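You operate a simulated robot arm through the tools that you are given. There is no shell and no other tool.

Carry out the task below with a simulated robot arm. There is one attempt and no reset: what you move stays moved.

TASK
Crank the raised barrel's door up, then chock it and slide the red knob out.
Fine: red knob in to crank; free the yellow chock to turn it. Where these are worked on the way, their far stop is far enough and under half their travel is too little: red knob, yellow chock.
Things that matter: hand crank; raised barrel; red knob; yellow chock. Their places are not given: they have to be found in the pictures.

It is judged by the outcome, as a careful person would: the job done as asked, and still so three seconds after it is handed in. It fails if anything else is knocked over, pushed out of place, dropped, spilled or broken.

THE ROBOT
A 6-joint arm with a two-finger gripper, fixed in place. Base frame: the origin is at the foot of the arm, x ahead of it, y to its left, z up. Lengths are in mm, angles in rad, forces in N, time in s.
Its first joint turns from -2.897 to 2.897 rad. Payload 3.43 kg.
The TCP is the grasp point between the finger pads, 20 mm short of the fingertips. In the tool frame z runs along the fingers and y along their closing line. Largest opening 190 mm; the body of the gripper starts 248 mm behind the TCP.
Orientation is told as [roll, pitch, yaw] about the base's x, y, z axes, in that order, counted from this pose: with the fingers straight down and closing along the base's y, the tool's x points along the base's -x, its y along +y and its z along -z.

THE INTERFACE
- The arm moves only by the tool step_arm. Its argument "plan" is a list of rows, each a list of 7 numbers: the shift along the tool's x, y, z in mm, then the turn, a rotation vector about the tool's x, y, z in rad, then the finger opening in mm, from 0 to 190. In form: [[tx, ty, tz, rx, ry, rz, hand], ...]. A call has 1 to 20 rows; each row is the pose to reach, as a shift and turn from the pose commanded when the call began, along the tool's axes at that moment. A row lasts 0.2 s, in which the tool goes at most 50 mm and 0.15 rad; a call with a longer step from one row to the next is refused whole, and so is a gripper value outside its range. A pose out of reach is approached as far as the arm can. The call stops where the force on the tool passes 60 N (or 10 N more than at its start, if that is more) or the arm is blocked; 0.2 s more then pass. The fingers move at their own pace (about 45 mm/s each) and stop on an object; they squeeze with about 40 N. The grip force told is the motor's: it shows also when the fingers shut on nothing. Time passes only in rows, and 0.2 s behind the last, so rows that repeat a pose let the fingers close. The reply holds the time, the measured pose of the TCP, the force on the tool along the base axes, the opening and the grip force, in the units named above and with some noise, with the torque about the TCP (base axes, N m) and any sound that the robot's microphone picked up.
- Cameras (640 x 400 px; columns grow to the right, rows downward): "scene" is fixed at [220.6, 502.4, 1045.1]; the picture's right is [-0.75, -0.66, 0.00], its down [-0.18, 0.20, -0.96] and it looks along [0.64, -0.72, -0.27] (base axes); focal length 315 px, centre (320, 200). "wrist" rides on the gripper at [70, -8, -288] in the tool frame; the picture's right is [0.12, 0.99, 0.00], its down [-0.96, 0.12, -0.25] and it looks along [-0.25, 0.03, 0.97] (tool axes); focal length 261 px, centre (320, 200).
- get_image(camera): a new picture of that camera. It takes no simulated time.
- raise_lower(by): slides the trunk up (or, below 0, down) by that many mm; the arm rides with it, the base frame stays. It gives what a move gives, with no picture.
- point_at(camera, pixels): for up to 12 pixels [column, row] of the newest picture of that camera ("zoom" is the newest enlarged one), the place [x, y, z] in the base frame of the surface seen there, good to about 2 mm. It takes no simulated time.
- inspect(camera, box): a new picture of the part [left, top, right, bottom] of that camera's present view, enlarged. It takes no simulated time.
- hand_in(): hands the job in; it is judged then, once.

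Unless the task says otherwise, let go and move clear before handing in.

The tools are called after ">>>" as name(argument=value, ...) on one line, values as JSON. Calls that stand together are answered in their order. step_arm: Moves the arm, as the interface text tells. Its arguments: {"type":"object","properties":{"plan":{"type":"array","items":{"type":"array","items":{"type":"number"}}}},"required":["plan"]} The other tools are called the same way: raise_lower (by) slides the trunk up or down; get_image (camera) takes a picture; point_at (camera, pixels) gives the place of the surface under pixels of a picture; inspect (camera, box) takes an enlarged picture of a part of a camera's view; hand_in () hands the job in.

At the start:

```text
clock: 0.0
tcp_pos: [937.7, 75.1, 851.4]
tool_rot: [0.002, -0.002, -0.002]
force: [-0.9, -1.3, 0.6]
torque: [-0.02, 0.04, -0.01]
opening: 190.1
gripper_force: 0.0
trunk travel left (down, up): [-100.0, 140.0]
```

scene: 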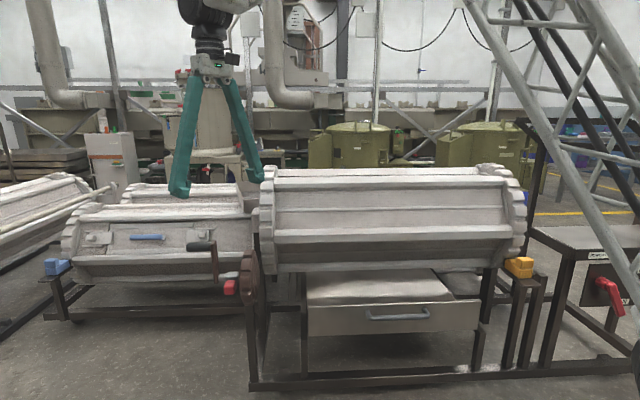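
wrist: 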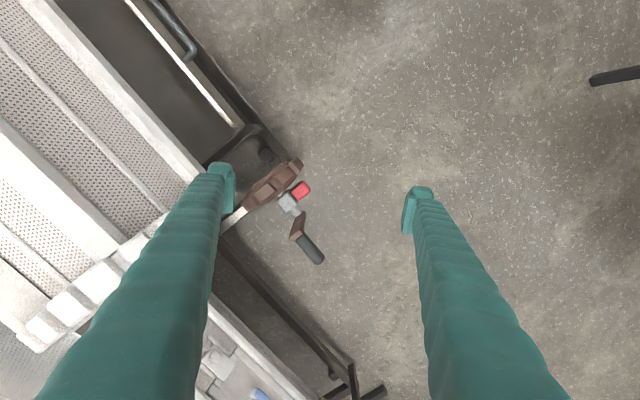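

The scene shows the raised barrel at about (395,215), the crank near (210,255), the red knob near (230,287) and the yellow chock near (518,267). I'll enlarge these and get positions.

>>> inspect(camera="scene", box=[170, 220, 300, 310])

>>> inspect(camera="scene", box=[470, 220, 580, 300])

>>> inspect(camera="wrist", box=[220, 120, 380, 280])

>>> inspect(camera="scene", box=[240, 150, 560, 350])

>>> point_at(camera="scene", pixels=[[230, 287], [213, 265], [192, 247], [213, 247], [250, 275], [518, 262], [518, 272], [390, 213], [390, 250], [275, 215], [515, 215], [395, 173]])

```text
4.44 times, centred on (235, 265) of scene
```

zoom: 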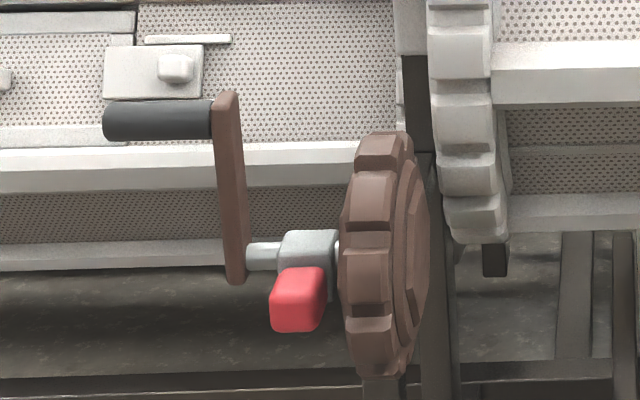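

```text
5.00 times, centred on (525, 260) of scene
```

zoom: 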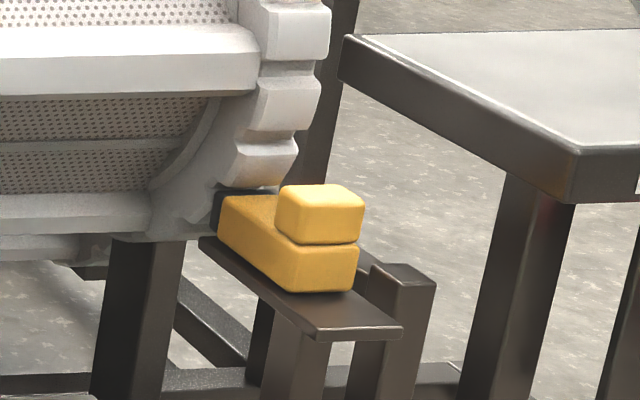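

```text
2.50 times, centred on (300, 200) of wrist
```

zoom: 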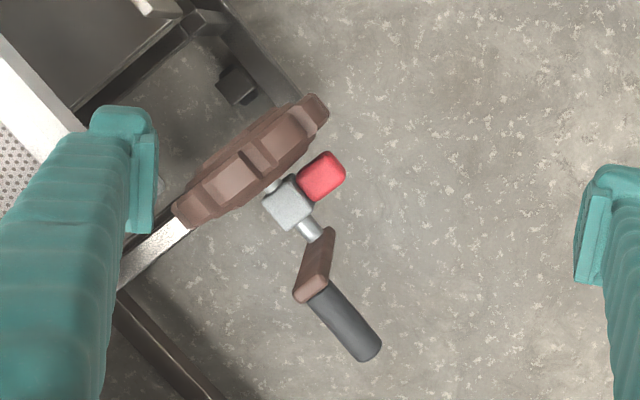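

```text
2.00 times, centred on (400, 250) of scene
```

zoom: 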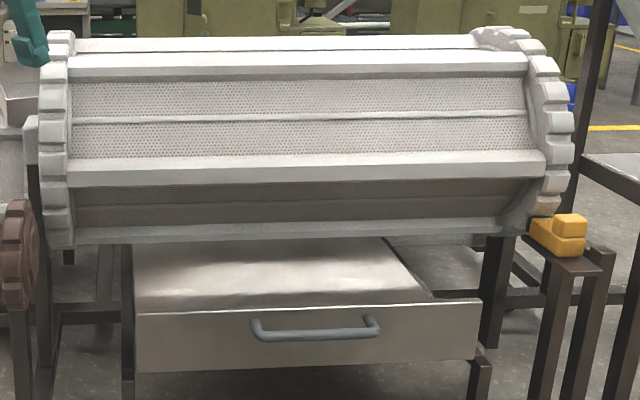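

```text
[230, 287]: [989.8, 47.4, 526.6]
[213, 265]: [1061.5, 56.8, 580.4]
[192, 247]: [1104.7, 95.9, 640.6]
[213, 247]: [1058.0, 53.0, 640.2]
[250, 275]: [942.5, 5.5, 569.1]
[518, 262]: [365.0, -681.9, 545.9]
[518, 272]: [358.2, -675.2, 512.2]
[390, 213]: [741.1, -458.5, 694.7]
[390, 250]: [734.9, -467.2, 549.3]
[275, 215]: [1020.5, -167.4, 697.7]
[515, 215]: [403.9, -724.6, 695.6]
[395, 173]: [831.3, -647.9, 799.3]
```

The crank, red knob and gear are on the near end of the raised barrel, and the chock is on the far end. I'll measure the crank and chock finely, starting with the crank zoom.

>>> inspect(camera="scene", box=[180, 230, 260, 310])

```text
5.00 times, centred on (220, 270) of scene
```

zoom: 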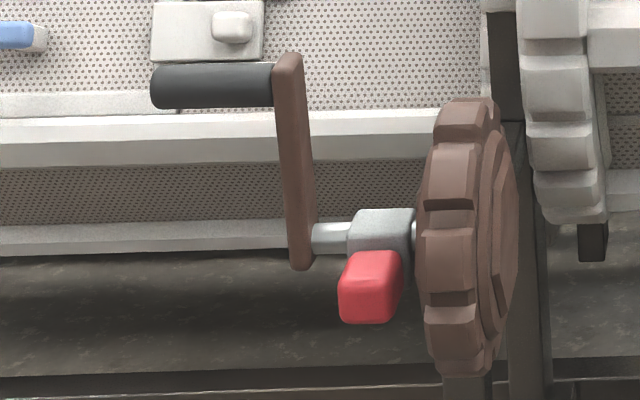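

>>> point_at(camera="zoom", pixels=[[170, 85], [255, 85], [210, 75], [210, 100], [290, 75], [298, 255], [328, 238], [380, 228], [380, 217], [365, 290], [395, 290], [370, 258]])

>>> point_at(camera="zoom", pixels=[[465, 110], [452, 185], [447, 265], [450, 335], [505, 240], [560, 90], [555, 150], [345, 300], [412, 235], [350, 215], [413, 212], [590, 240]])

>>> get_image(camera="wrist")

>>> point_at(camera="wrist", pixels=[[302, 188], [290, 203], [301, 217], [300, 232], [305, 243], [318, 257], [275, 180], [292, 165], [250, 205], [235, 215], [200, 215], [60, 310]])

```text
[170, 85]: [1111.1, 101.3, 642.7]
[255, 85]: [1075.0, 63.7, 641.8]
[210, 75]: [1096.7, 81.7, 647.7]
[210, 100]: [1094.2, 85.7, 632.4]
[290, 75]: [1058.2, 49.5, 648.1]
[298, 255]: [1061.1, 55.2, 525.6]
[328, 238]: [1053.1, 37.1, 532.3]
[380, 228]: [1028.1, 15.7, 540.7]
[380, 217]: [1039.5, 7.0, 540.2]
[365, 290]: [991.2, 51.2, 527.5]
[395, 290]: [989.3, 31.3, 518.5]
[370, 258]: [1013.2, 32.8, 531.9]
```

```text
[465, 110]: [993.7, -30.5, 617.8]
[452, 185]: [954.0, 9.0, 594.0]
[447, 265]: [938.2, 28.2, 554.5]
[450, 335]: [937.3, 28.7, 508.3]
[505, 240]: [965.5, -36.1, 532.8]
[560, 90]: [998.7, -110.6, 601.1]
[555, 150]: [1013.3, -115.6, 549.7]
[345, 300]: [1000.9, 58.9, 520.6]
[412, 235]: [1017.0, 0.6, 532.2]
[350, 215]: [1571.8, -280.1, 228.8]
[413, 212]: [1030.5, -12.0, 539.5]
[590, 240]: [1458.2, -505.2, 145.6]
```

```text
taken
```

wrist: 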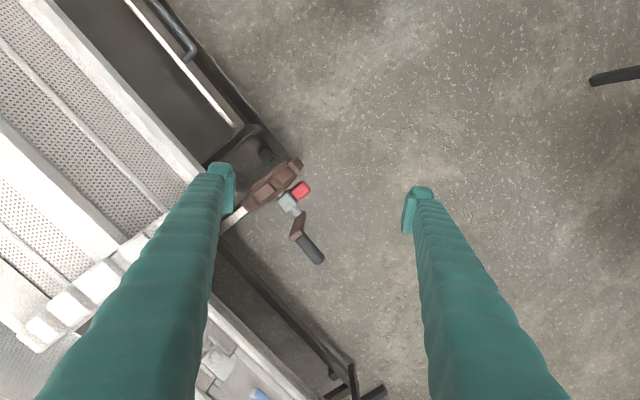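

```text
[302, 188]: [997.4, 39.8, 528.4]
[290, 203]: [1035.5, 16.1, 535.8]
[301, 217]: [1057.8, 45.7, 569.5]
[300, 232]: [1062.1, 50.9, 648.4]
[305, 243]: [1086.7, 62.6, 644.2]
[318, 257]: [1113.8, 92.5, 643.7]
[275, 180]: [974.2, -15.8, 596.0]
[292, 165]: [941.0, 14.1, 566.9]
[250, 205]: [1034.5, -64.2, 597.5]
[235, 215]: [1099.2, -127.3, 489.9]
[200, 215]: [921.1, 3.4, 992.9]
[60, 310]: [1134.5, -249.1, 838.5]
```

The handle axis is about 105 mm above the crank axle (z≈530), and the axle runs along roughly (0.72, 0.69). I can't see the door on the raised barrel yet, so I'll raise the arm and look at the barrel with the wrist camera.

>>> step_arm(plan=[[0, 0, -40, 0, 0, 0, 190], [0, 0, -80, 0, 0, 0, 190], [0, 0, -120, 0, 0, 0, 150], [0, 0, -160, 0, 0, 0, 100], [30, -30, -190, 0, 0, 0, 60], [60, -60, -200, 0, 0, 0, 20], [90, -90, -200, 0, 0, 0, 0], [120, -120, -200, 0, 0, 0, 0], [150, -150, -200, 0, 0, 0, 0], [180, -180, -200, 0, 0, 0, 0], [200, -220, -200, 0, 0, 0, 0], [210, -260, -200, 0, 0, 0, 0], [220, -300, -200, 0, 0, 0, 0]])

>>> get_image(camera="wrist")

>>> get_image(camera="scene")

```text
refused: row 5 steps farther than a row can; nothing moved
```

```text
taken
```

wrist: 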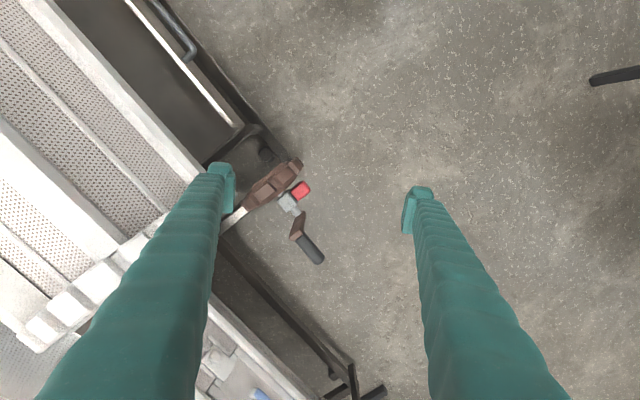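

```text
taken
```

scene: 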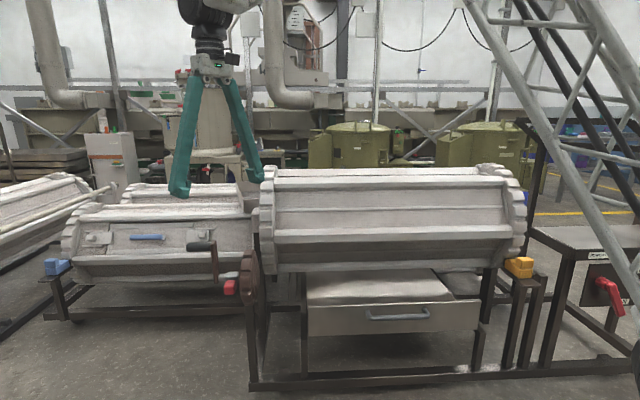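

The plan was refused because row 5 stepped 51.96 mm, and nothing moved. I'll send it again with smaller steps.

>>> step_arm(plan=[[0, 0, -40, 0, 0, 0, 190], [0, 0, -80, 0, 0, 0, 190], [0, 0, -120, 0, 0, 0, 150], [0, 0, -160, 0, 0, 0, 100], [20, -20, -190, 0, 0, 0, 60], [50, -50, -200, 0, 0, 0, 20], [80, -80, -200, 0, 0, 0, 0], [110, -110, -200, 0, 0, 0, 0], [140, -140, -200, 0, 0, 0, 0], [170, -170, -200, 0, 0, 0, 0], [190, -210, -200, 0, 0, 0, 0], [200, -250, -200, 0, 0, 0, 0], [210, -290, -200, 0, 0, 0, 0]])

>>> get_image(camera="wrist")

>>> get_image(camera="scene")

```text
clock: 2.8
tcp_pos: [727.0, -214.9, 1051.2]
tool_rot: [-0.002, 0.001, 0.0]
force: [-0.1, 0.6, 0.7]
torque: [-0.14, 0.02, 0.01]
opening: 0.3
gripper_force: 17.7
trunk travel left (down, up): [-100.0, 140.0]
```

```text
taken
```

wrist: 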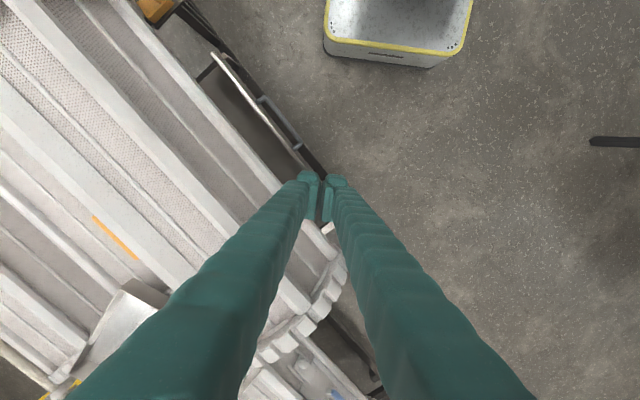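

```text
taken
```

scene: 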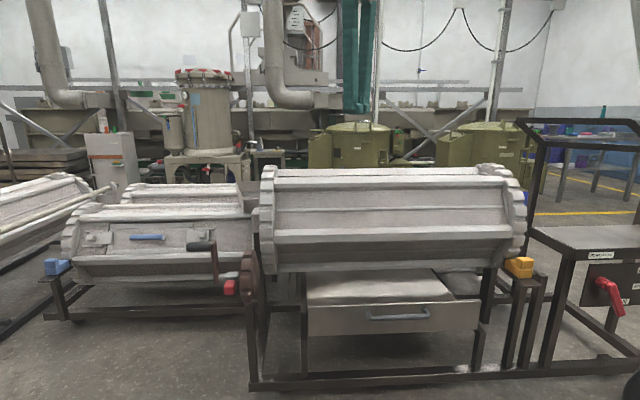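

An orange mark shows at (113,237) in the wrist view, on or behind the barrel. I'll move farther over the barrel to see its top and back.

>>> step_arm(plan=[[0, -40, 0, 0, 0, 0, 0], [0, -80, 0, 0, 0, 0, 0], [0, -120, 0, 0, 0, 0, 0], [0, -160, 0, 0, 0, 0, 0], [0, -200, 0, 0, 0, 0, 0], [0, -240, 0, 0, 0, 0, 0], [0, -280, 0, 0, 0, 0, 0], [0, -320, 0, 0, 0, 0, 0]])

>>> get_image(camera="wrist")

```text
clock: 4.6
tcp_pos: [727.9, -535.0, 1051.5]
tool_rot: [0.0, 0.0, -0.001]
force: [0.2, 0.2, 1.1]
torque: [-0.18, -0.01, 0.0]
opening: 0.0
gripper_force: 34.6
trunk travel left (down, up): [-100.0, 140.0]
```

```text
taken
```

wrist: 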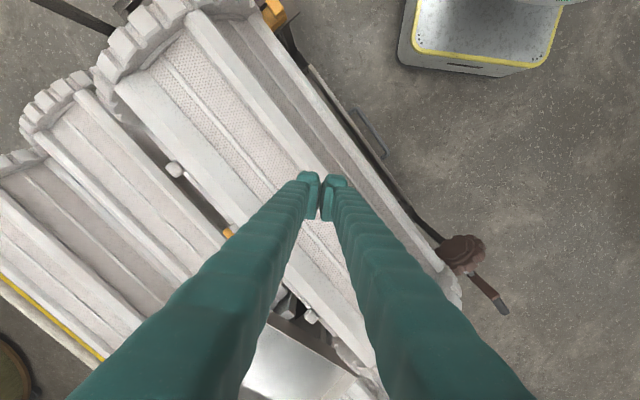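

Behind the barrel's top edge there's a white stub at (175,170) and an orange piece at (228,232), which may be the door's latch and handle. I'll zoom in.

>>> inspect(camera="wrist", box=[130, 120, 290, 260])

>>> point_at(camera="wrist", pixels=[[175, 170], [228, 232], [120, 88], [188, 10], [215, 225], [160, 165], [180, 70], [230, 70], [240, 150], [160, 135]])

```text
2.86 times, centred on (210, 190) of wrist
```

zoom: 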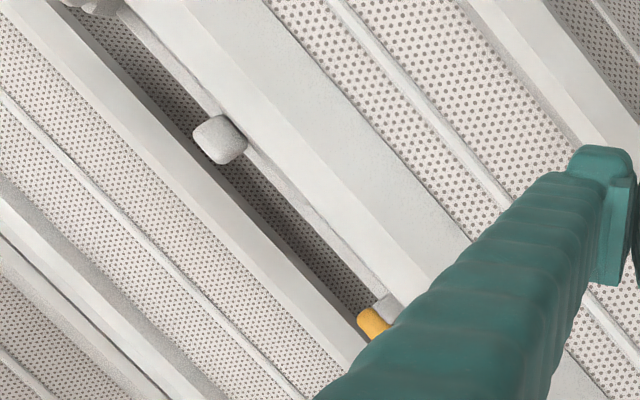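

```text
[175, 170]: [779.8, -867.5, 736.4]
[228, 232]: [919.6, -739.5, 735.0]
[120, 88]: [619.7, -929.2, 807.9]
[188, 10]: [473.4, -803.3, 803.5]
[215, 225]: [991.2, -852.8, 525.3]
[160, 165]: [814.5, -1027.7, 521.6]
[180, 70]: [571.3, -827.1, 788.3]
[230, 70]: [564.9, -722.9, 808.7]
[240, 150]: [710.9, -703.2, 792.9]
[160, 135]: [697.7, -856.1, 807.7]
```

The door is on the barrel's upper-rear face, with a latch at z≈736 and an orange handle. The barrel axis is at about z 643, so it needs roughly a 60° turn towards the scene camera. Now a closer look at the chock and the crank from here.

>>> inspect(camera="wrist", box=[200, 0, 360, 100])

>>> inspect(camera="wrist", box=[410, 210, 530, 330])

>>> inspect(camera="scene", box=[490, 230, 560, 300])

>>> point_at(camera="zoom", pixels=[[330, 150], [280, 150], [380, 150], [310, 112], [320, 185], [230, 200], [240, 160], [310, 230], [350, 215], [180, 130], [420, 200], [400, 270]])

```text
4.00 times, centred on (280, 50) of wrist
```

zoom: 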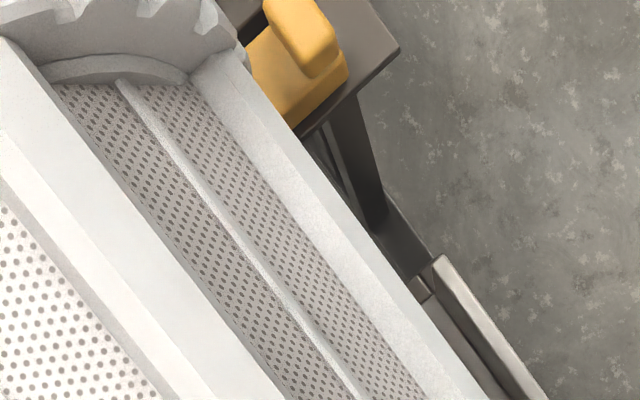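

```text
3.33 times, centred on (470, 270) of wrist
```

zoom: 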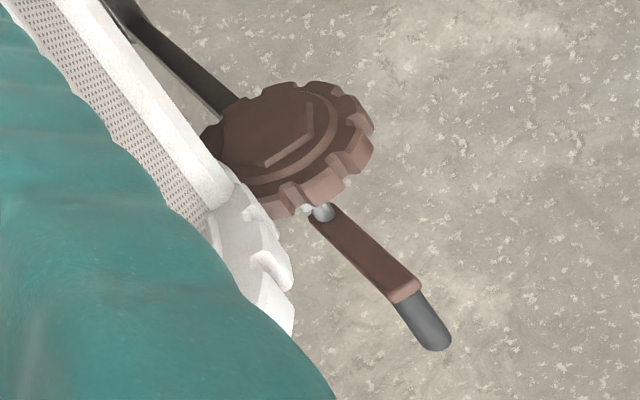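

```text
5.71 times, centred on (525, 265) of scene
```

zoom: 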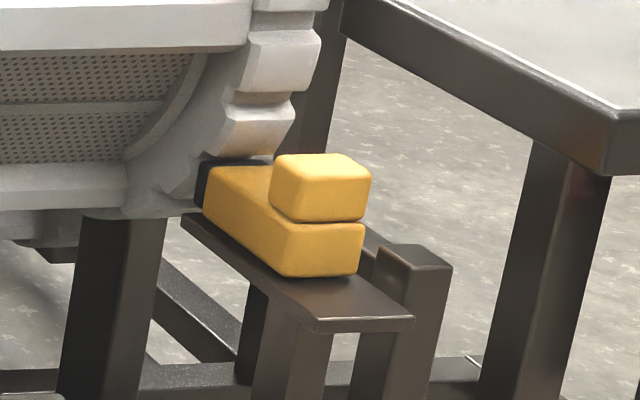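

```text
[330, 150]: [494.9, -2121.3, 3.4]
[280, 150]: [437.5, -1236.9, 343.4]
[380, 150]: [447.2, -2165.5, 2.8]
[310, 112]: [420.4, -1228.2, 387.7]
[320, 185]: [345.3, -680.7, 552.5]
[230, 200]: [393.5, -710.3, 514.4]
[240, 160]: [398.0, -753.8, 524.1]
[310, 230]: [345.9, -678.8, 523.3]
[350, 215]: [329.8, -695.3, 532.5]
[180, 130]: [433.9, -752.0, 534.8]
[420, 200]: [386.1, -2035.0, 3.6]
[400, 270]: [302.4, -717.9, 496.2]
```

The chock is a long block with a grip block on its outer end, and its nose looks tucked towards the rim. I'll measure it more carefully.

>>> point_at(camera="zoom", pixels=[[290, 165], [345, 163], [280, 205], [355, 205], [364, 190], [210, 180], [255, 170], [290, 260], [355, 265], [360, 235], [200, 230], [330, 310]])

>>> step_arm(plan=[[40, 0, 0, 0, 0, 0, 0], [80, 0, 0, 0, 0, 0, 0], [120, 0, 0, 0, 0, 0, 0], [160, 0, 0, 0, 0, 0, 0], [200, 0, 0, 0, 0, 0, 0], [240, 0, 0, 0, 0, 0, 0]])

>>> get_image(camera="wrist")

```text
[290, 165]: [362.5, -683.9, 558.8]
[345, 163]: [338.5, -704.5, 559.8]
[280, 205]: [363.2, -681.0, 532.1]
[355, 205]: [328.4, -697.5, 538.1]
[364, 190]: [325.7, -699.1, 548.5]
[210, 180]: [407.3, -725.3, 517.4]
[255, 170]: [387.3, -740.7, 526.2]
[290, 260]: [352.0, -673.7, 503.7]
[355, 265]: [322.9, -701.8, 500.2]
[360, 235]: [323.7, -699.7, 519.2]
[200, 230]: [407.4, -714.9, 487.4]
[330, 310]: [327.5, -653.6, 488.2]
```

```text
clock: 6.0
tcp_pos: [487.9, -534.3, 1050.5]
tool_rot: [0.001, 0.002, 0.0]
force: [0.0, -0.2, -0.8]
torque: [0.02, 0.13, 0.01]
opening: 0.0
gripper_force: 33.9
trunk travel left (down, up): [-100.0, 140.0]
```

```text
taken
```

wrist: 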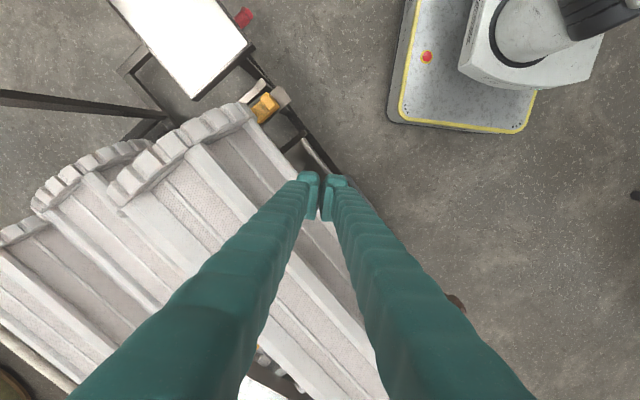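

From here I can see the chock at (265,107) from above. I'll zoom in to see whether its nose sits in the rim's teeth.

>>> inspect(camera="wrist", box=[210, 60, 330, 160])

>>> point_at(camera="wrist", pixels=[[265, 107], [258, 112], [272, 98], [268, 103], [248, 90], [283, 97], [240, 112], [245, 115], [200, 130], [160, 155], [122, 195], [175, 145]])

```text
4.00 times, centred on (270, 110) of wrist
```

zoom: 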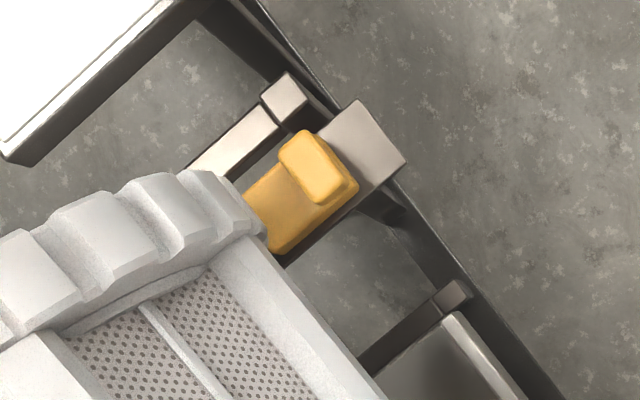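

```text
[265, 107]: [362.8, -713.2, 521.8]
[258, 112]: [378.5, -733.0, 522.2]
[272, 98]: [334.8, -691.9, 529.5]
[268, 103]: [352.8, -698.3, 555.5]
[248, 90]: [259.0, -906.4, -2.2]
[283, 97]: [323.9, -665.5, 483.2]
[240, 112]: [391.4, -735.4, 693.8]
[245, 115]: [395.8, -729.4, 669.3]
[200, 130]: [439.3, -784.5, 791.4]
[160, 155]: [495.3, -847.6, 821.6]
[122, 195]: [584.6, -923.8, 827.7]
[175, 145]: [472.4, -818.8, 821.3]
```

The chock's grip block spans about n −735 to −765 and z 524–560, and its nose is under the rim, so it looks engaged. Before freeing it, I'll check whether the red knob is in or out, so I'm moving high above everything to the crank side and yawing the tool to face it.

>>> step_arm(plan=[[-22.6, 42.7, 0, 0, 0, 0.052, 0], [-45.2, 85.5, 0, 0, 0, 0.104, 0], [-67.9, 128.2, 0, 0, 0, 0.156, 0], [-90.5, 171, 0, 0, 0, 0.208, 0], [-113.1, 213.7, 0, 0, 0, 0.26, 0], [-135.7, 256.5, 0, 0, 0, 0.312, 0], [-158.4, 299.2, 0, 0, 0, 0.365, 0], [-181, 342, 0, 0, 0, 0.417, 0], [-203.6, 384.7, 0, 0, 0, 0.469, 0], [-226.2, 427.5, 0, 0, 0, 0.521, 0], [-248.9, 470.2, 0, 0, 0, 0.573, 0], [-271.5, 513, 0, 0, 0, 0.625, 0], [-294.1, 555.7, 0, 0, 0, 0.677, 0], [-316.7, 598.5, 0, 0, 0, 0.73, 0], [-339.4, 641.2, 0, 0, 0, 0.782, 0], [-362, 684, 0, 0, 0, 0.834, 0]])

>>> get_image(camera="wrist")

```text
clock: 9.4
tcp_pos: [848.0, 148.6, 1052.7]
tool_rot: [0.004, -0.001, -0.838]
force: [-0.4, -0.9, -0.3]
torque: [0.15, -0.08, -0.03]
opening: 0.1
gripper_force: 34.4
trunk travel left (down, up): [-100.0, 140.0]
```

```text
taken
```

wrist: 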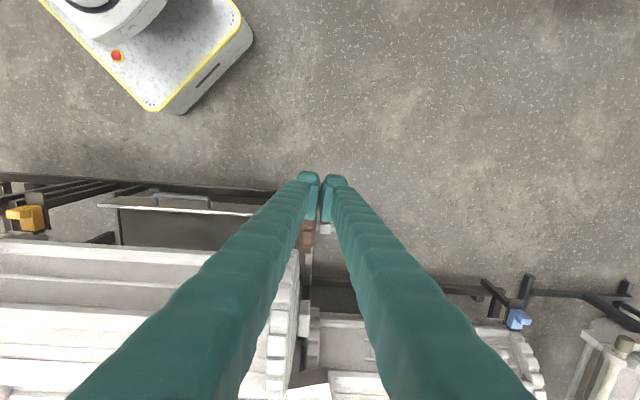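

The barrel's ribs are nearly horizontal in this view. I'll measure along straight features to pin down the exact axis direction.

>>> inspect(camera="wrist", box=[0, 160, 320, 360])

>>> point_at(camera="zoom", pixels=[[50, 161], [450, 178], [50, 165], [440, 182], [20, 290], [380, 300], [250, 102], [480, 110], [20, 40], [540, 60], [70, 105], [615, 150]])

```text
2.00 times, centred on (160, 260) of wrist
```

zoom: 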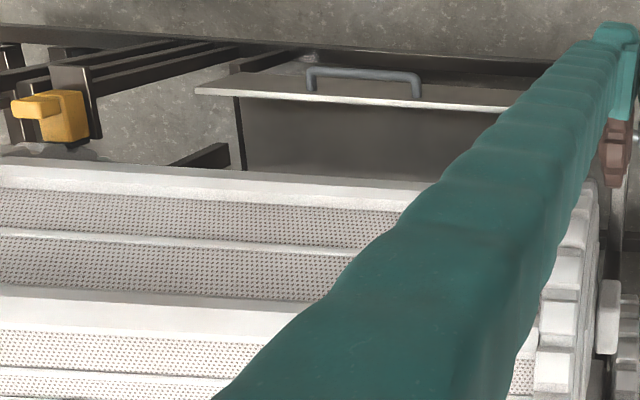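

```text
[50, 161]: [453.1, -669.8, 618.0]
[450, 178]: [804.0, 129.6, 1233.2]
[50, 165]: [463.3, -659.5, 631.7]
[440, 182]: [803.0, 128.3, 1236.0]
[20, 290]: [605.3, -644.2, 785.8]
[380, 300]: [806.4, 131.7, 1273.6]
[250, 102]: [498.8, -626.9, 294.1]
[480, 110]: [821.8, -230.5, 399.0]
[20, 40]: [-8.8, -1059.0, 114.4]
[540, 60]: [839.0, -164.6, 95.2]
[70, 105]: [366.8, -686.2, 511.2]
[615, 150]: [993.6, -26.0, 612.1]
```

Some of those points landed on the gripper finger. I'll pick points only on the rib and frame edges.

>>> point_at(camera="zoom", pixels=[[30, 178], [130, 182], [230, 188], [330, 196], [400, 202], [30, 237], [130, 243], [230, 249], [330, 255], [20, 40], [250, 46], [480, 58]])

```text
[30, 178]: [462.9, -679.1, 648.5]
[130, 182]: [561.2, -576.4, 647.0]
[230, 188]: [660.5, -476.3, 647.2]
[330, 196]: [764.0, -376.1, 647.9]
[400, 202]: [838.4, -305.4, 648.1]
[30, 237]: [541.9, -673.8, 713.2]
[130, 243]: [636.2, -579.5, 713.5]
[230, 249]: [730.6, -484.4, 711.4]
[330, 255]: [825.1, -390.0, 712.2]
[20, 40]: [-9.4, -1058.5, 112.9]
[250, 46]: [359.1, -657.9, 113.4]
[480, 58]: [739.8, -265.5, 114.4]
```

The axis direction is now clear: d = (0.707, 0.707), with n = (−0.707, 0.707). The barrel axis is at n≈−999, z≈643 and the crank axle at n≈−724, z≈530. I'll square the yaw to −0.785, then tilt and come down to look at the knob between open fingers.

>>> step_arm(plan=[[0, 0, 45, 0, 0, -0.049, 40], [0, 0, 90, 0, 0, -0.049, 80], [0, 0, 135, 0, 0, -0.049, 120], [0, 0, 180, 0, 0, -0.049, 160], [0, 0, 200, 0, 0, -0.049, 190]])

>>> step_arm(plan=[[0, 0, 20, 0, -0.13, 0, 190], [0, 5, 40, 0, -0.26, 0, 190], [0, 10, 60, 0, -0.39, 0, 190], [0, 15, 80, 0, -0.52, 0, 190], [-10, 20, 100, 0, -0.65, 0, 190], [-20, 25, 120, 0, -0.78, 0, 190], [-30, 30, 140, 0, -0.9, 0, 190], [-40, 30, 180, 0, -0.9, 0, 190], [-45, 30, 210, 0, -0.9, 0, 190]])

>>> get_image(camera="wrist")

>>> get_image(camera="scene")

```text
clock: 10.6
tcp_pos: [847.4, 146.9, 851.3]
tool_rot: [0.001, 0.0, -0.784]
force: [-0.5, -0.7, 0.5]
torque: [0.02, -0.03, 0.0]
opening: 101.2
gripper_force: 0.1
trunk travel left (down, up): [-100.0, 140.0]
```

```text
clock: 12.6
tcp_pos: [901.9, 137.8, 641.7]
tool_rot: [0.0, -0.9, -0.785]
force: [-0.1, -0.9, 1.7]
torque: [0.08, 0.03, 0.05]
opening: 190.1
gripper_force: 0.1
trunk travel left (down, up): [-100.0, 140.0]
```

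```text
taken
```

wrist: 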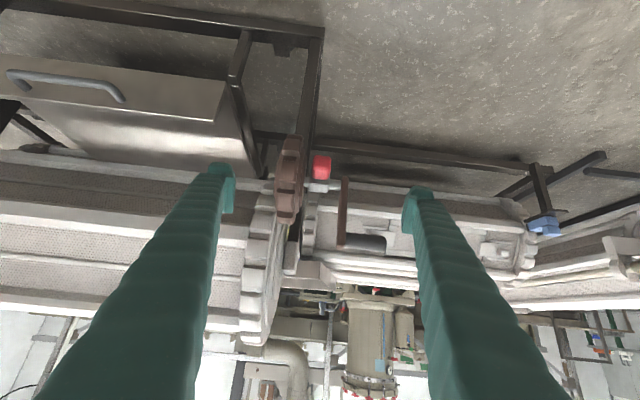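

```text
taken
```

scene: 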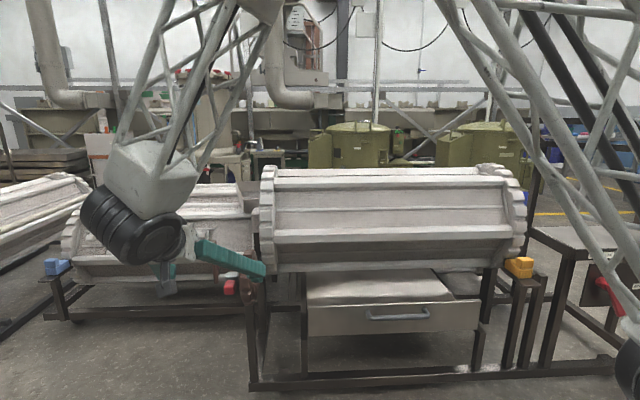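

The red knob is at (321,167) in this wrist view, which is upside down. I'll zoom in.

>>> inspect(camera="wrist", box=[260, 130, 400, 260])

>>> inspect(camera="scene", box=[200, 260, 280, 310])

```text
3.08 times, centred on (330, 195) of wrist
```

zoom: 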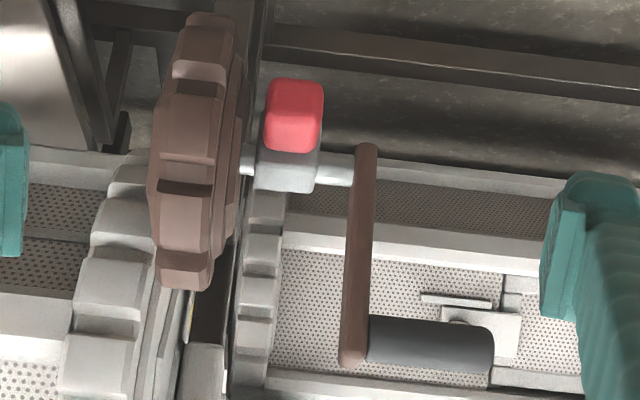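

```text
8.00 times, centred on (240, 285) of scene
```

zoom: 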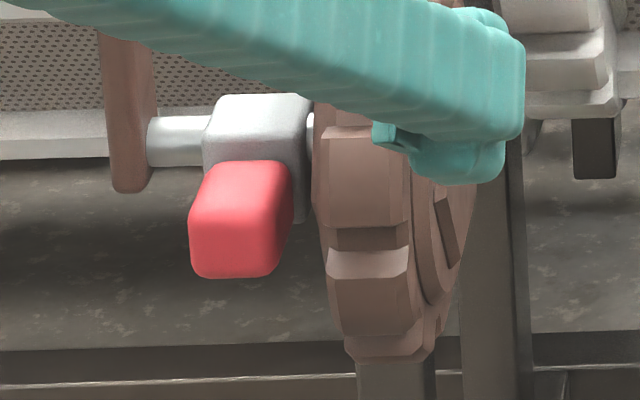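

The knob looks close against its grey hub. I'll measure the depth of knob and hub faces to see if there's a gap.

>>> point_at(camera="zoom", pixels=[[225, 250], [260, 250], [285, 200], [240, 175], [215, 180], [260, 110], [230, 130], [300, 150], [300, 210], [290, 235], [275, 165], [170, 140]])

>>> inspect(camera="wrist", box=[280, 140, 360, 220])

>>> point_at(camera="zoom", pixels=[[275, 95], [275, 130], [275, 160], [275, 185], [240, 185], [300, 185], [275, 215], [275, 235], [340, 220], [240, 130], [305, 130], [200, 200]])

```text
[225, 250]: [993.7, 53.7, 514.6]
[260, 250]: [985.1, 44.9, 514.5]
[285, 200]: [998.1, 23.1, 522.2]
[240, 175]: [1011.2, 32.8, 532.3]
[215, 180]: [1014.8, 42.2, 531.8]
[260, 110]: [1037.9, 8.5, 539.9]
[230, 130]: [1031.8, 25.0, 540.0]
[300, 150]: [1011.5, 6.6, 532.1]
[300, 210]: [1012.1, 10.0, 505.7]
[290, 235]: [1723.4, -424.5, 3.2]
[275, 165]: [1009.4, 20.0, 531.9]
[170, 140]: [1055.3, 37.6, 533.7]
```

```text
5.00 times, centred on (320, 180) of wrist
```

zoom: 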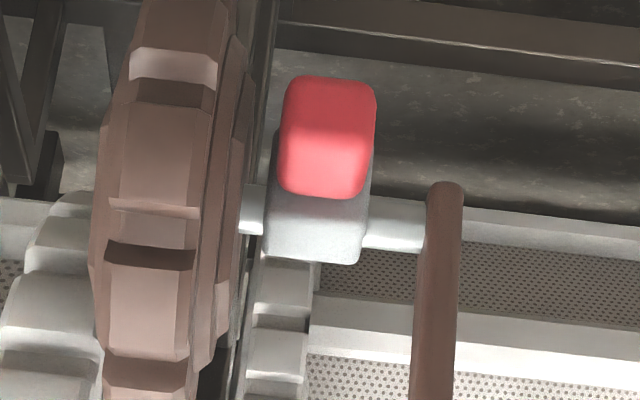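

```text
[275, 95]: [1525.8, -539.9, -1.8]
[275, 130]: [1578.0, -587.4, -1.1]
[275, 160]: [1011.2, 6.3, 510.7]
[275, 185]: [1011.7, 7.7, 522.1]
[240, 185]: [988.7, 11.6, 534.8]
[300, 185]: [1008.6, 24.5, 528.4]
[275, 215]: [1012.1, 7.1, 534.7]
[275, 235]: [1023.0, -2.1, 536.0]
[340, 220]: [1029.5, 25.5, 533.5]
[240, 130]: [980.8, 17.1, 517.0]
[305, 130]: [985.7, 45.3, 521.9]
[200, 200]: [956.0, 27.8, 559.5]
```

The knob's front face is at n≈−665 and its back at about −700, while the hub face is at −710. There may be a small gap, so I'll press it in gently with closed, horizontal fingertips. First I'll line up in front of it.

>>> step_arm(plan=[[0, 2, 0, 0, -0.1, 0, 150], [16, 2, 13, 0, -0.2, 0, 110], [32, 2, 25, 0, -0.3, 0, 70], [48, 2, 38, 0, -0.4, 0, 30], [64, 2, 50, 0, -0.5, 0, 0], [80, 2, 63, 0, -0.6, 0, 0], [95.6, 2, 75.8, 0, -0.65, 0, 0], [95.6, 2, 75.8, 0, -0.65, 0, 0], [95.6, 2, 75.8, 0, -0.65, 0, 0], [95.6, 2, 75.8, 0, -0.65, 0, 0], [95.6, 2, 75.8, 0, -0.65, 0, 0], [95.6, 2, 75.8, 0, -0.65, 0, 0]])

>>> get_image(camera="wrist")

>>> get_image(camera="scene")

```text
clock: 15.2
tcp_pos: [926.6, 154.6, 533.5]
tool_rot: [-0.676, -1.533, -0.126]
force: [0.0, -0.6, 0.3]
torque: [0.01, 0.01, 0.03]
opening: 0.0
gripper_force: 33.8
out of reach, approached as far as the arm can: row 6, 7, 8, 9, 10, 11, 12
trunk travel left (down, up): [-100.0, 140.0]
```

```text
taken
```

wrist: 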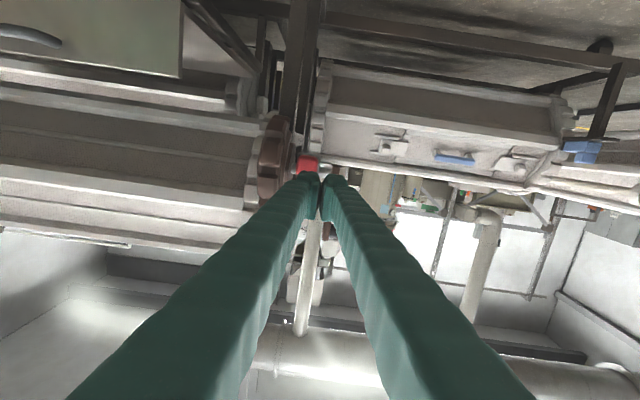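

```text
taken
```

scene: 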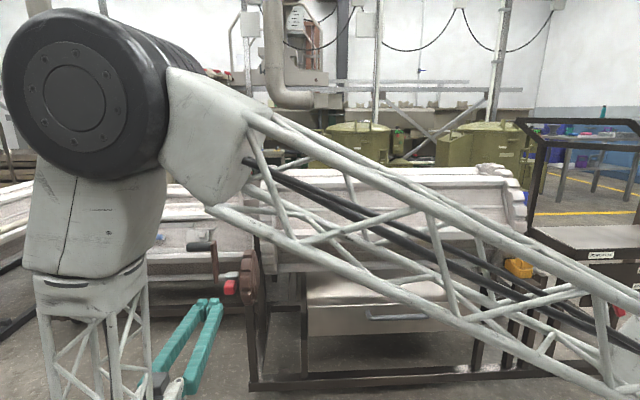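

The horizontal pose was out of reach: the wrist is too folded at about τ≈1.45. I'll back off to a tilt of about 1.1 and see where the tool settles.

>>> step_arm(plan=[[0, 0, 0, 0, 0.15, 0, 0], [0, 0, 0, 0, 0.3, 0, 0], [0, 0, 0, 0, 0.45, 0, 0], [0, 0, 0, 0, 0.45, 0, 0]])

```text
clock: 16.2
tcp_pos: [924.8, 156.1, 534.1]
tool_rot: [-0.001, -1.099, -0.784]
force: [0.4, -0.1, 0.0]
torque: [0.01, 0.04, 0.0]
opening: 0.0
gripper_force: 34.2
trunk travel left (down, up): [-100.0, 140.0]
```

The tool is back at tilt 1.1 and the commanded position was clipped to what I measured: n≈−544, d≈764, z≈534. I'll shift to the knob's line (d=737, z≈509) and approach it.

>>> step_arm(plan=[[0, -27, 0, 0, 0, 0, 0], [-4, -27, 35, 0, 0, 0, 0], [-7.7, -27, 70, 0, 0, 0, 0], [-7.7, -27, 70, 0, 0, 0, 0]])

>>> inspect(camera="wrist", box=[260, 110, 400, 250])

>>> inspect(camera="scene", box=[180, 230, 280, 320])

```text
clock: 17.2
tcp_pos: [954.0, 89.4, 510.8]
tool_rot: [0.001, -1.101, -0.782]
force: [-0.7, -0.4, 0.5]
torque: [-0.03, 0.01, 0.0]
opening: 0.1
gripper_force: 34.5
trunk travel left (down, up): [-100.0, 140.0]
```

```text
2.86 times, centred on (330, 180) of wrist
```

zoom: 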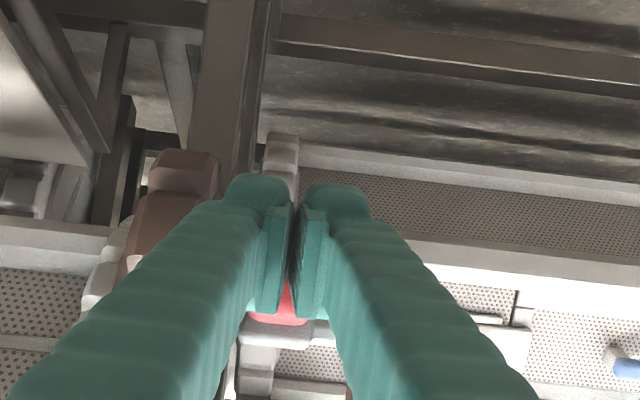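

```text
4.44 times, centred on (230, 275) of scene
```

zoom: 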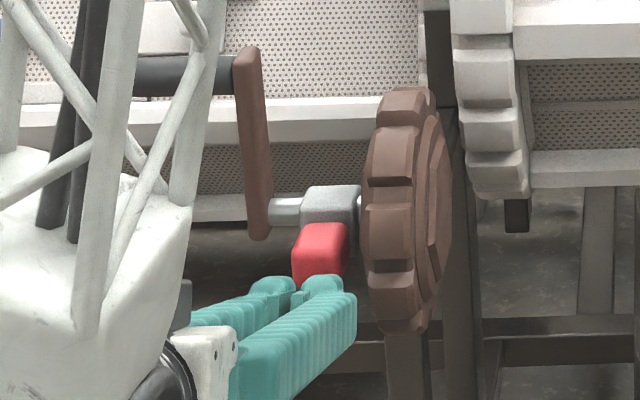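

The fingertips are about 27 mm in front of the knob and lined up in d (738). I'll press along −n in 5 mm rows and watch for contact.

>>> step_arm(plan=[[-4.5, 0, 8.9, 0, 0, 0, 0], [-9.1, 0, 17.8, 0, 0, 0, 0], [-11.3, 0, 22.3, 0, 0, 0, 0], [-13.6, 0, 26.7, 0, 0, 0, 0], [-15.9, 0, 31.2, 0, 0, 0, 0], [-18.1, 0, 35.6, 0, 0, 0, 0]])

>>> inspect(camera="scene", box=[180, 230, 280, 320])

```text
clock: 18.5
tcp_pos: [976.7, 68.4, 509.3]
tool_rot: [-0.003, -1.098, -0.781]
force: [-49.3, 44.3, 20.6]
torque: [-0.57, -0.77, -0.18]
opening: 6.1
gripper_force: 34.1
trunk travel left (down, up): [-100.0, 140.0]
stopped in row 6: the force on the tool passed its limit at 70 N (the readings are from after the stop); the commanded pose is now the measured one
```

```text
4.44 times, centred on (230, 275) of scene
```

zoom: 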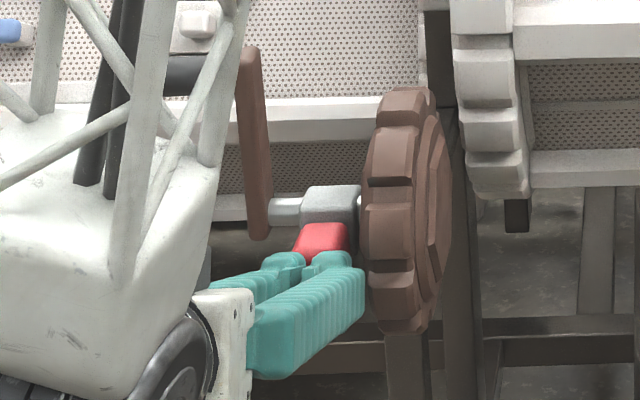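

The push stalled at 70 N with under 5 mm of give and the knob didn't move, so it's already in against its stop. I'll back off, rise, and go to free the chock.

>>> step_arm(plan=[[9, 0, -18, 0, 0, 0, 0], [27, 0, -53, 0, 0, 0, 0], [36, 0, -71, 0, 0, 0, 0], [0, 0, -89, 0, 0, 0, 0], [-44, 0, -107, 0, 0, 0, 0], [-88, 0, -130, 0, 0, 0, 0], [-130, 0, -152, 0, 0, 0, 0], [-142, 0, -162, 0, 0, 0, 0]])

>>> inspect(camera="scene", box=[180, 230, 280, 320])

>>> step_arm(plan=[[-20, 0, -15, 0, 0.12, 0, 0], [-40, 0, -30, 0, 0.24, 0, 0], [-70, 0, -50, 0, 0.36, 0, 0], [-100, 0, -70, 0, 0.48, 0, 0], [-140, 0, -85, 0, 0.6, 0, 0], [-180, 0, -100, 0, 0.7, 0, 30], [-200, 0, -110, 0, 0.75, 0, 66]])

```text
clock: 20.3
tcp_pos: [922.2, 118.6, 708.1]
tool_rot: [-0.007, -1.099, -0.782]
force: [-0.4, 0.2, -0.3]
torque: [-0.09, -0.04, -0.01]
opening: 0.0
gripper_force: 34.0
trunk travel left (down, up): [-100.0, 140.0]
```

```text
4.44 times, centred on (230, 275) of scene
```

zoom: 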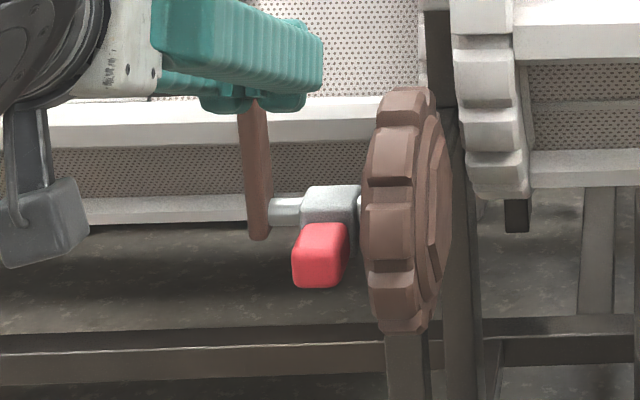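

```text
clock: 21.9
tcp_pos: [918.3, 125.1, 936.7]
tool_rot: [-0.001, -0.346, -0.786]
force: [0.0, -0.7, 0.1]
torque: [-0.04, -0.03, -0.01]
opening: 50.7
gripper_force: 0.1
trunk travel left (down, up): [-100.0, 140.0]
```

The knob hasn't moved. Next I'll travel along −d at z≈937 to above the chock.

>>> step_arm(plan=[[-3.7, -49.2, 1.35, 0, 0, 0, 66], [-7.4, -98.4, 2.7, 0, 0, 0, 66], [-11.1, -147.6, 4.05, 0, 0, 0, 66], [-14.8, -196.8, 5.4, 0, 0, 0, 66], [-18.5, -246, 6.75, 0, 0, 0, 66], [-22.2, -295.2, 8.1, 0, 0, 0, 66], [-25.9, -344.4, 9.45, 0, 0, 0, 66], [-29.6, -393.6, 10.8, 0, 0, 0, 66], [-33.3, -442.8, 12.15, 0, 0, 0, 66], [-37, -492, 13.5, 0, 0, 0, 66], [-40.7, -541.2, 14.85, 0, 0, 0, 66], [-44.4, -590.4, 16.2, 0, 0, 0, 66], [-48.1, -639.6, 17.55, 0, 0, 0, 66], [-51.8, -688.8, 18.9, 0, 0, 0, 66], [-55.5, -738, 20.25, 0, 0, 0, 66], [-59.2, -787.2, 21.6, 0, 0, 0, 66], [-62.9, -836.4, 22.95, 0, 0, 0, 66], [-66.6, -885.6, 24.3, 0, 0, 0, 66], [-70.3, -934.8, 25.65, 0, 0, 0, 66], [-74.2, -984, 27.1, 0, 0, 0, 66]])

>>> get_image(camera="wrist")

>>> get_image(camera="scene")

```text
clock: 26.1
tcp_pos: [275.7, -624.6, 937.7]
tool_rot: [-0.003, -0.348, -0.789]
force: [-0.1, 0.2, 0.1]
torque: [-0.14, 0.12, -0.05]
opening: 65.9
gripper_force: 0.0
trunk travel left (down, up): [-100.0, 140.0]
```

```text
taken
```

wrist: 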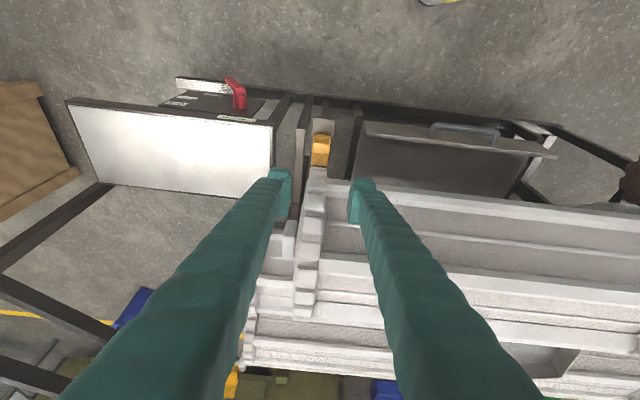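

```text
taken
```

scene: 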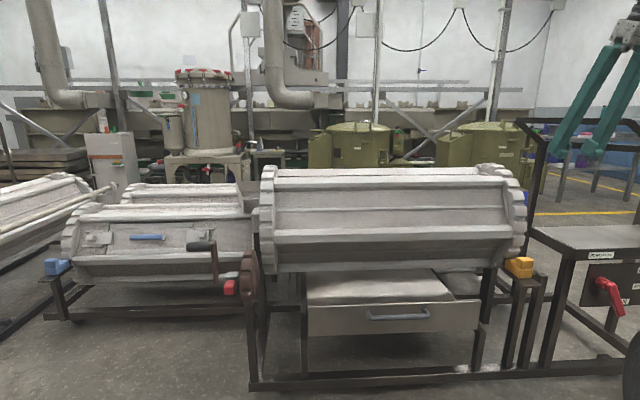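

The chock is at (321,149) between the fingers. I'll measure it from here before coming down.

>>> inspect(camera="wrist", box=[280, 100, 360, 180])

>>> point_at(camera="zoom", pixels=[[325, 180], [290, 180], [365, 185], [325, 210], [320, 225], [325, 260], [325, 150], [325, 100], [240, 150], [400, 100], [230, 250], [325, 300]])

```text
5.00 times, centred on (320, 140) of wrist
```

zoom: 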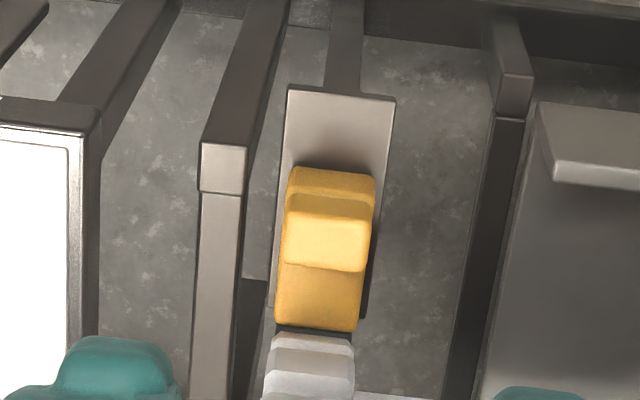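

```text
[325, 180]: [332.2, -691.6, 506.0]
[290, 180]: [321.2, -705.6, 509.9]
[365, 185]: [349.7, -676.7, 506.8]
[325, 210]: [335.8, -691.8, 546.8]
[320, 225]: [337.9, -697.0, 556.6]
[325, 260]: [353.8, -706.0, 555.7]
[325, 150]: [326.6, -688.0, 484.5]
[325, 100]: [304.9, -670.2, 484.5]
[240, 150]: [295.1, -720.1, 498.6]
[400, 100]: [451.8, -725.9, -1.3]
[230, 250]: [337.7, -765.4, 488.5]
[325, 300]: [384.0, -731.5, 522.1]
```

The top of the grip block is centred near n −740, d −247, with z 525–557 and free track ahead of it to n≈−687. I'll come down along the tool axis with fingers on either side in d, then close.

>>> step_arm(plan=[[5.5, 0, 43, 0, 0, 0, 66], [11, 0, 86, 0, 0, 0, 66], [16.5, 0, 129, 0, 0, 0, 66], [22, 0, 172, 0, 0, 0, 66], [27.5, 0, 215, 0, 0, 0, 66], [33, 0, 258, 0, 0, 0, 66], [38.4, 0, 303, 0, 0, 0, 66], [38.4, 0, 336, 0, 0, 0, 66], [38.4, 0, 370, 0, 0, 0, 66], [38.4, 0, 390, 0, 0, 0, 66], [38.4, 0, 403, 0, 0, 0, 66]])

>>> get_image(camera="wrist")

>>> inspect(camera="scene", box=[480, 220, 580, 310])

```text
clock: 28.5
tcp_pos: [344.8, -697.6, 545.4]
tool_rot: [-0.003, -0.348, -0.786]
force: [-0.3, -0.1, -0.5]
torque: [-0.03, -0.01, -0.02]
opening: 66.2
gripper_force: 0.1
trunk travel left (down, up): [-100.0, 140.0]
```

```text
taken
```

wrist: 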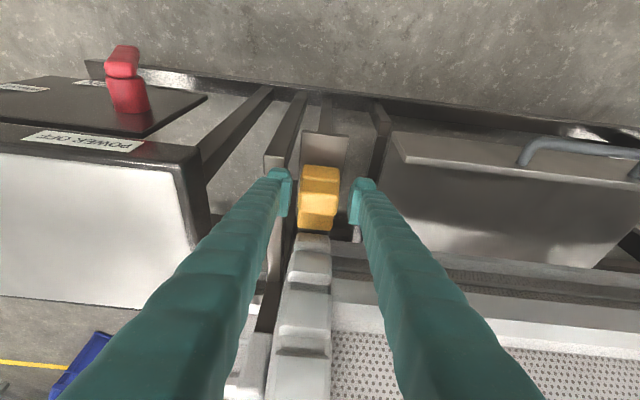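

```text
4.44 times, centred on (530, 265) of scene
```

zoom: 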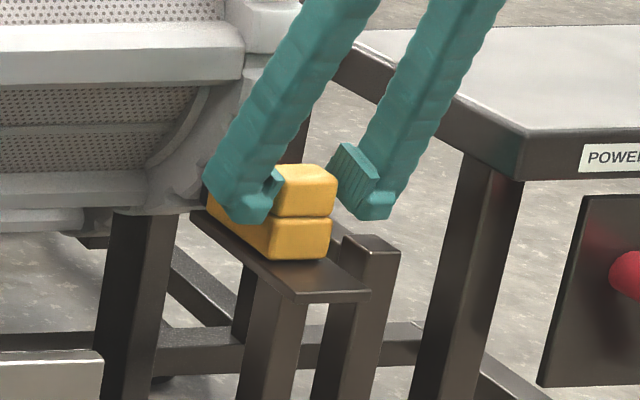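

The fingers are on either side of the yellow grip block with clear space around it. Now I'll close on it.

>>> step_arm(plan=[[0, 0, 0, 0, 0, 0, 50], [0, 0, 0, 0, 0, 0, 40], [0, 0, 0, 0, 0, 0, 36], [0, 0, 0, 0, 0, 0, 36]])

>>> inspect(camera="scene", box=[480, 220, 580, 310])

```text
clock: 29.5
tcp_pos: [345.6, -698.0, 546.5]
tool_rot: [-0.002, -0.347, -0.787]
force: [-16.2, -11.9, -4.8]
torque: [-0.06, 0.19, -0.05]
opening: 44.9
gripper_force: 44.8
trunk travel left (down, up): [-100.0, 140.0]
```

```text
4.44 times, centred on (530, 265) of scene
```

zoom: 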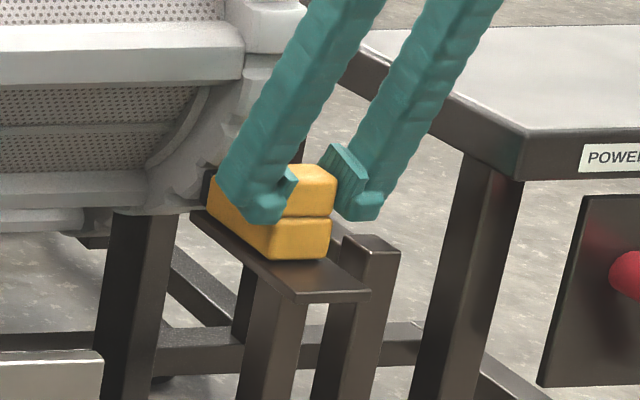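

The block is gripped at 44.9 mm opening. I'll pull it out along +n in small steps until it stops.

>>> step_arm(plan=[[4.7, -1, -1.7, 0, 0, 0, 36], [9.4, -1, -3.4, 0, 0, 0, 36], [14.1, -1, -5.1, 0, 0, 0, 36], [18.8, -1, -6.9, 0, 0, 0, 36], [23.5, -1, -8.6, 0, 0, 0, 36], [28.2, -1, -10.3, 0, 0, 0, 36], [32.9, -1, -12, 0, 0, 0, 36], [37.6, -1, -13.7, 0, 0, 0, 36], [42.3, -1, -15.4, 0, 0, 0, 36], [47, -1, -17.2, 0, 0, 0, 36]])

>>> inspect(camera="scene", box=[480, 220, 580, 310])

```text
clock: 31.7
tcp_pos: [310.8, -666.0, 547.0]
tool_rot: [-0.004, -0.35, -0.786]
force: [26.1, -33.8, 1.1]
torque: [-0.25, -0.17, 0.05]
opening: 45.2
gripper_force: 44.8
trunk travel left (down, up): [-100.0, 140.0]
```

```text
4.44 times, centred on (530, 265) of scene
```

zoom: 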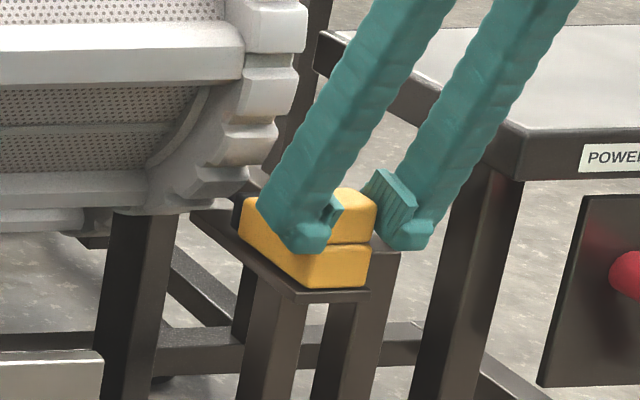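

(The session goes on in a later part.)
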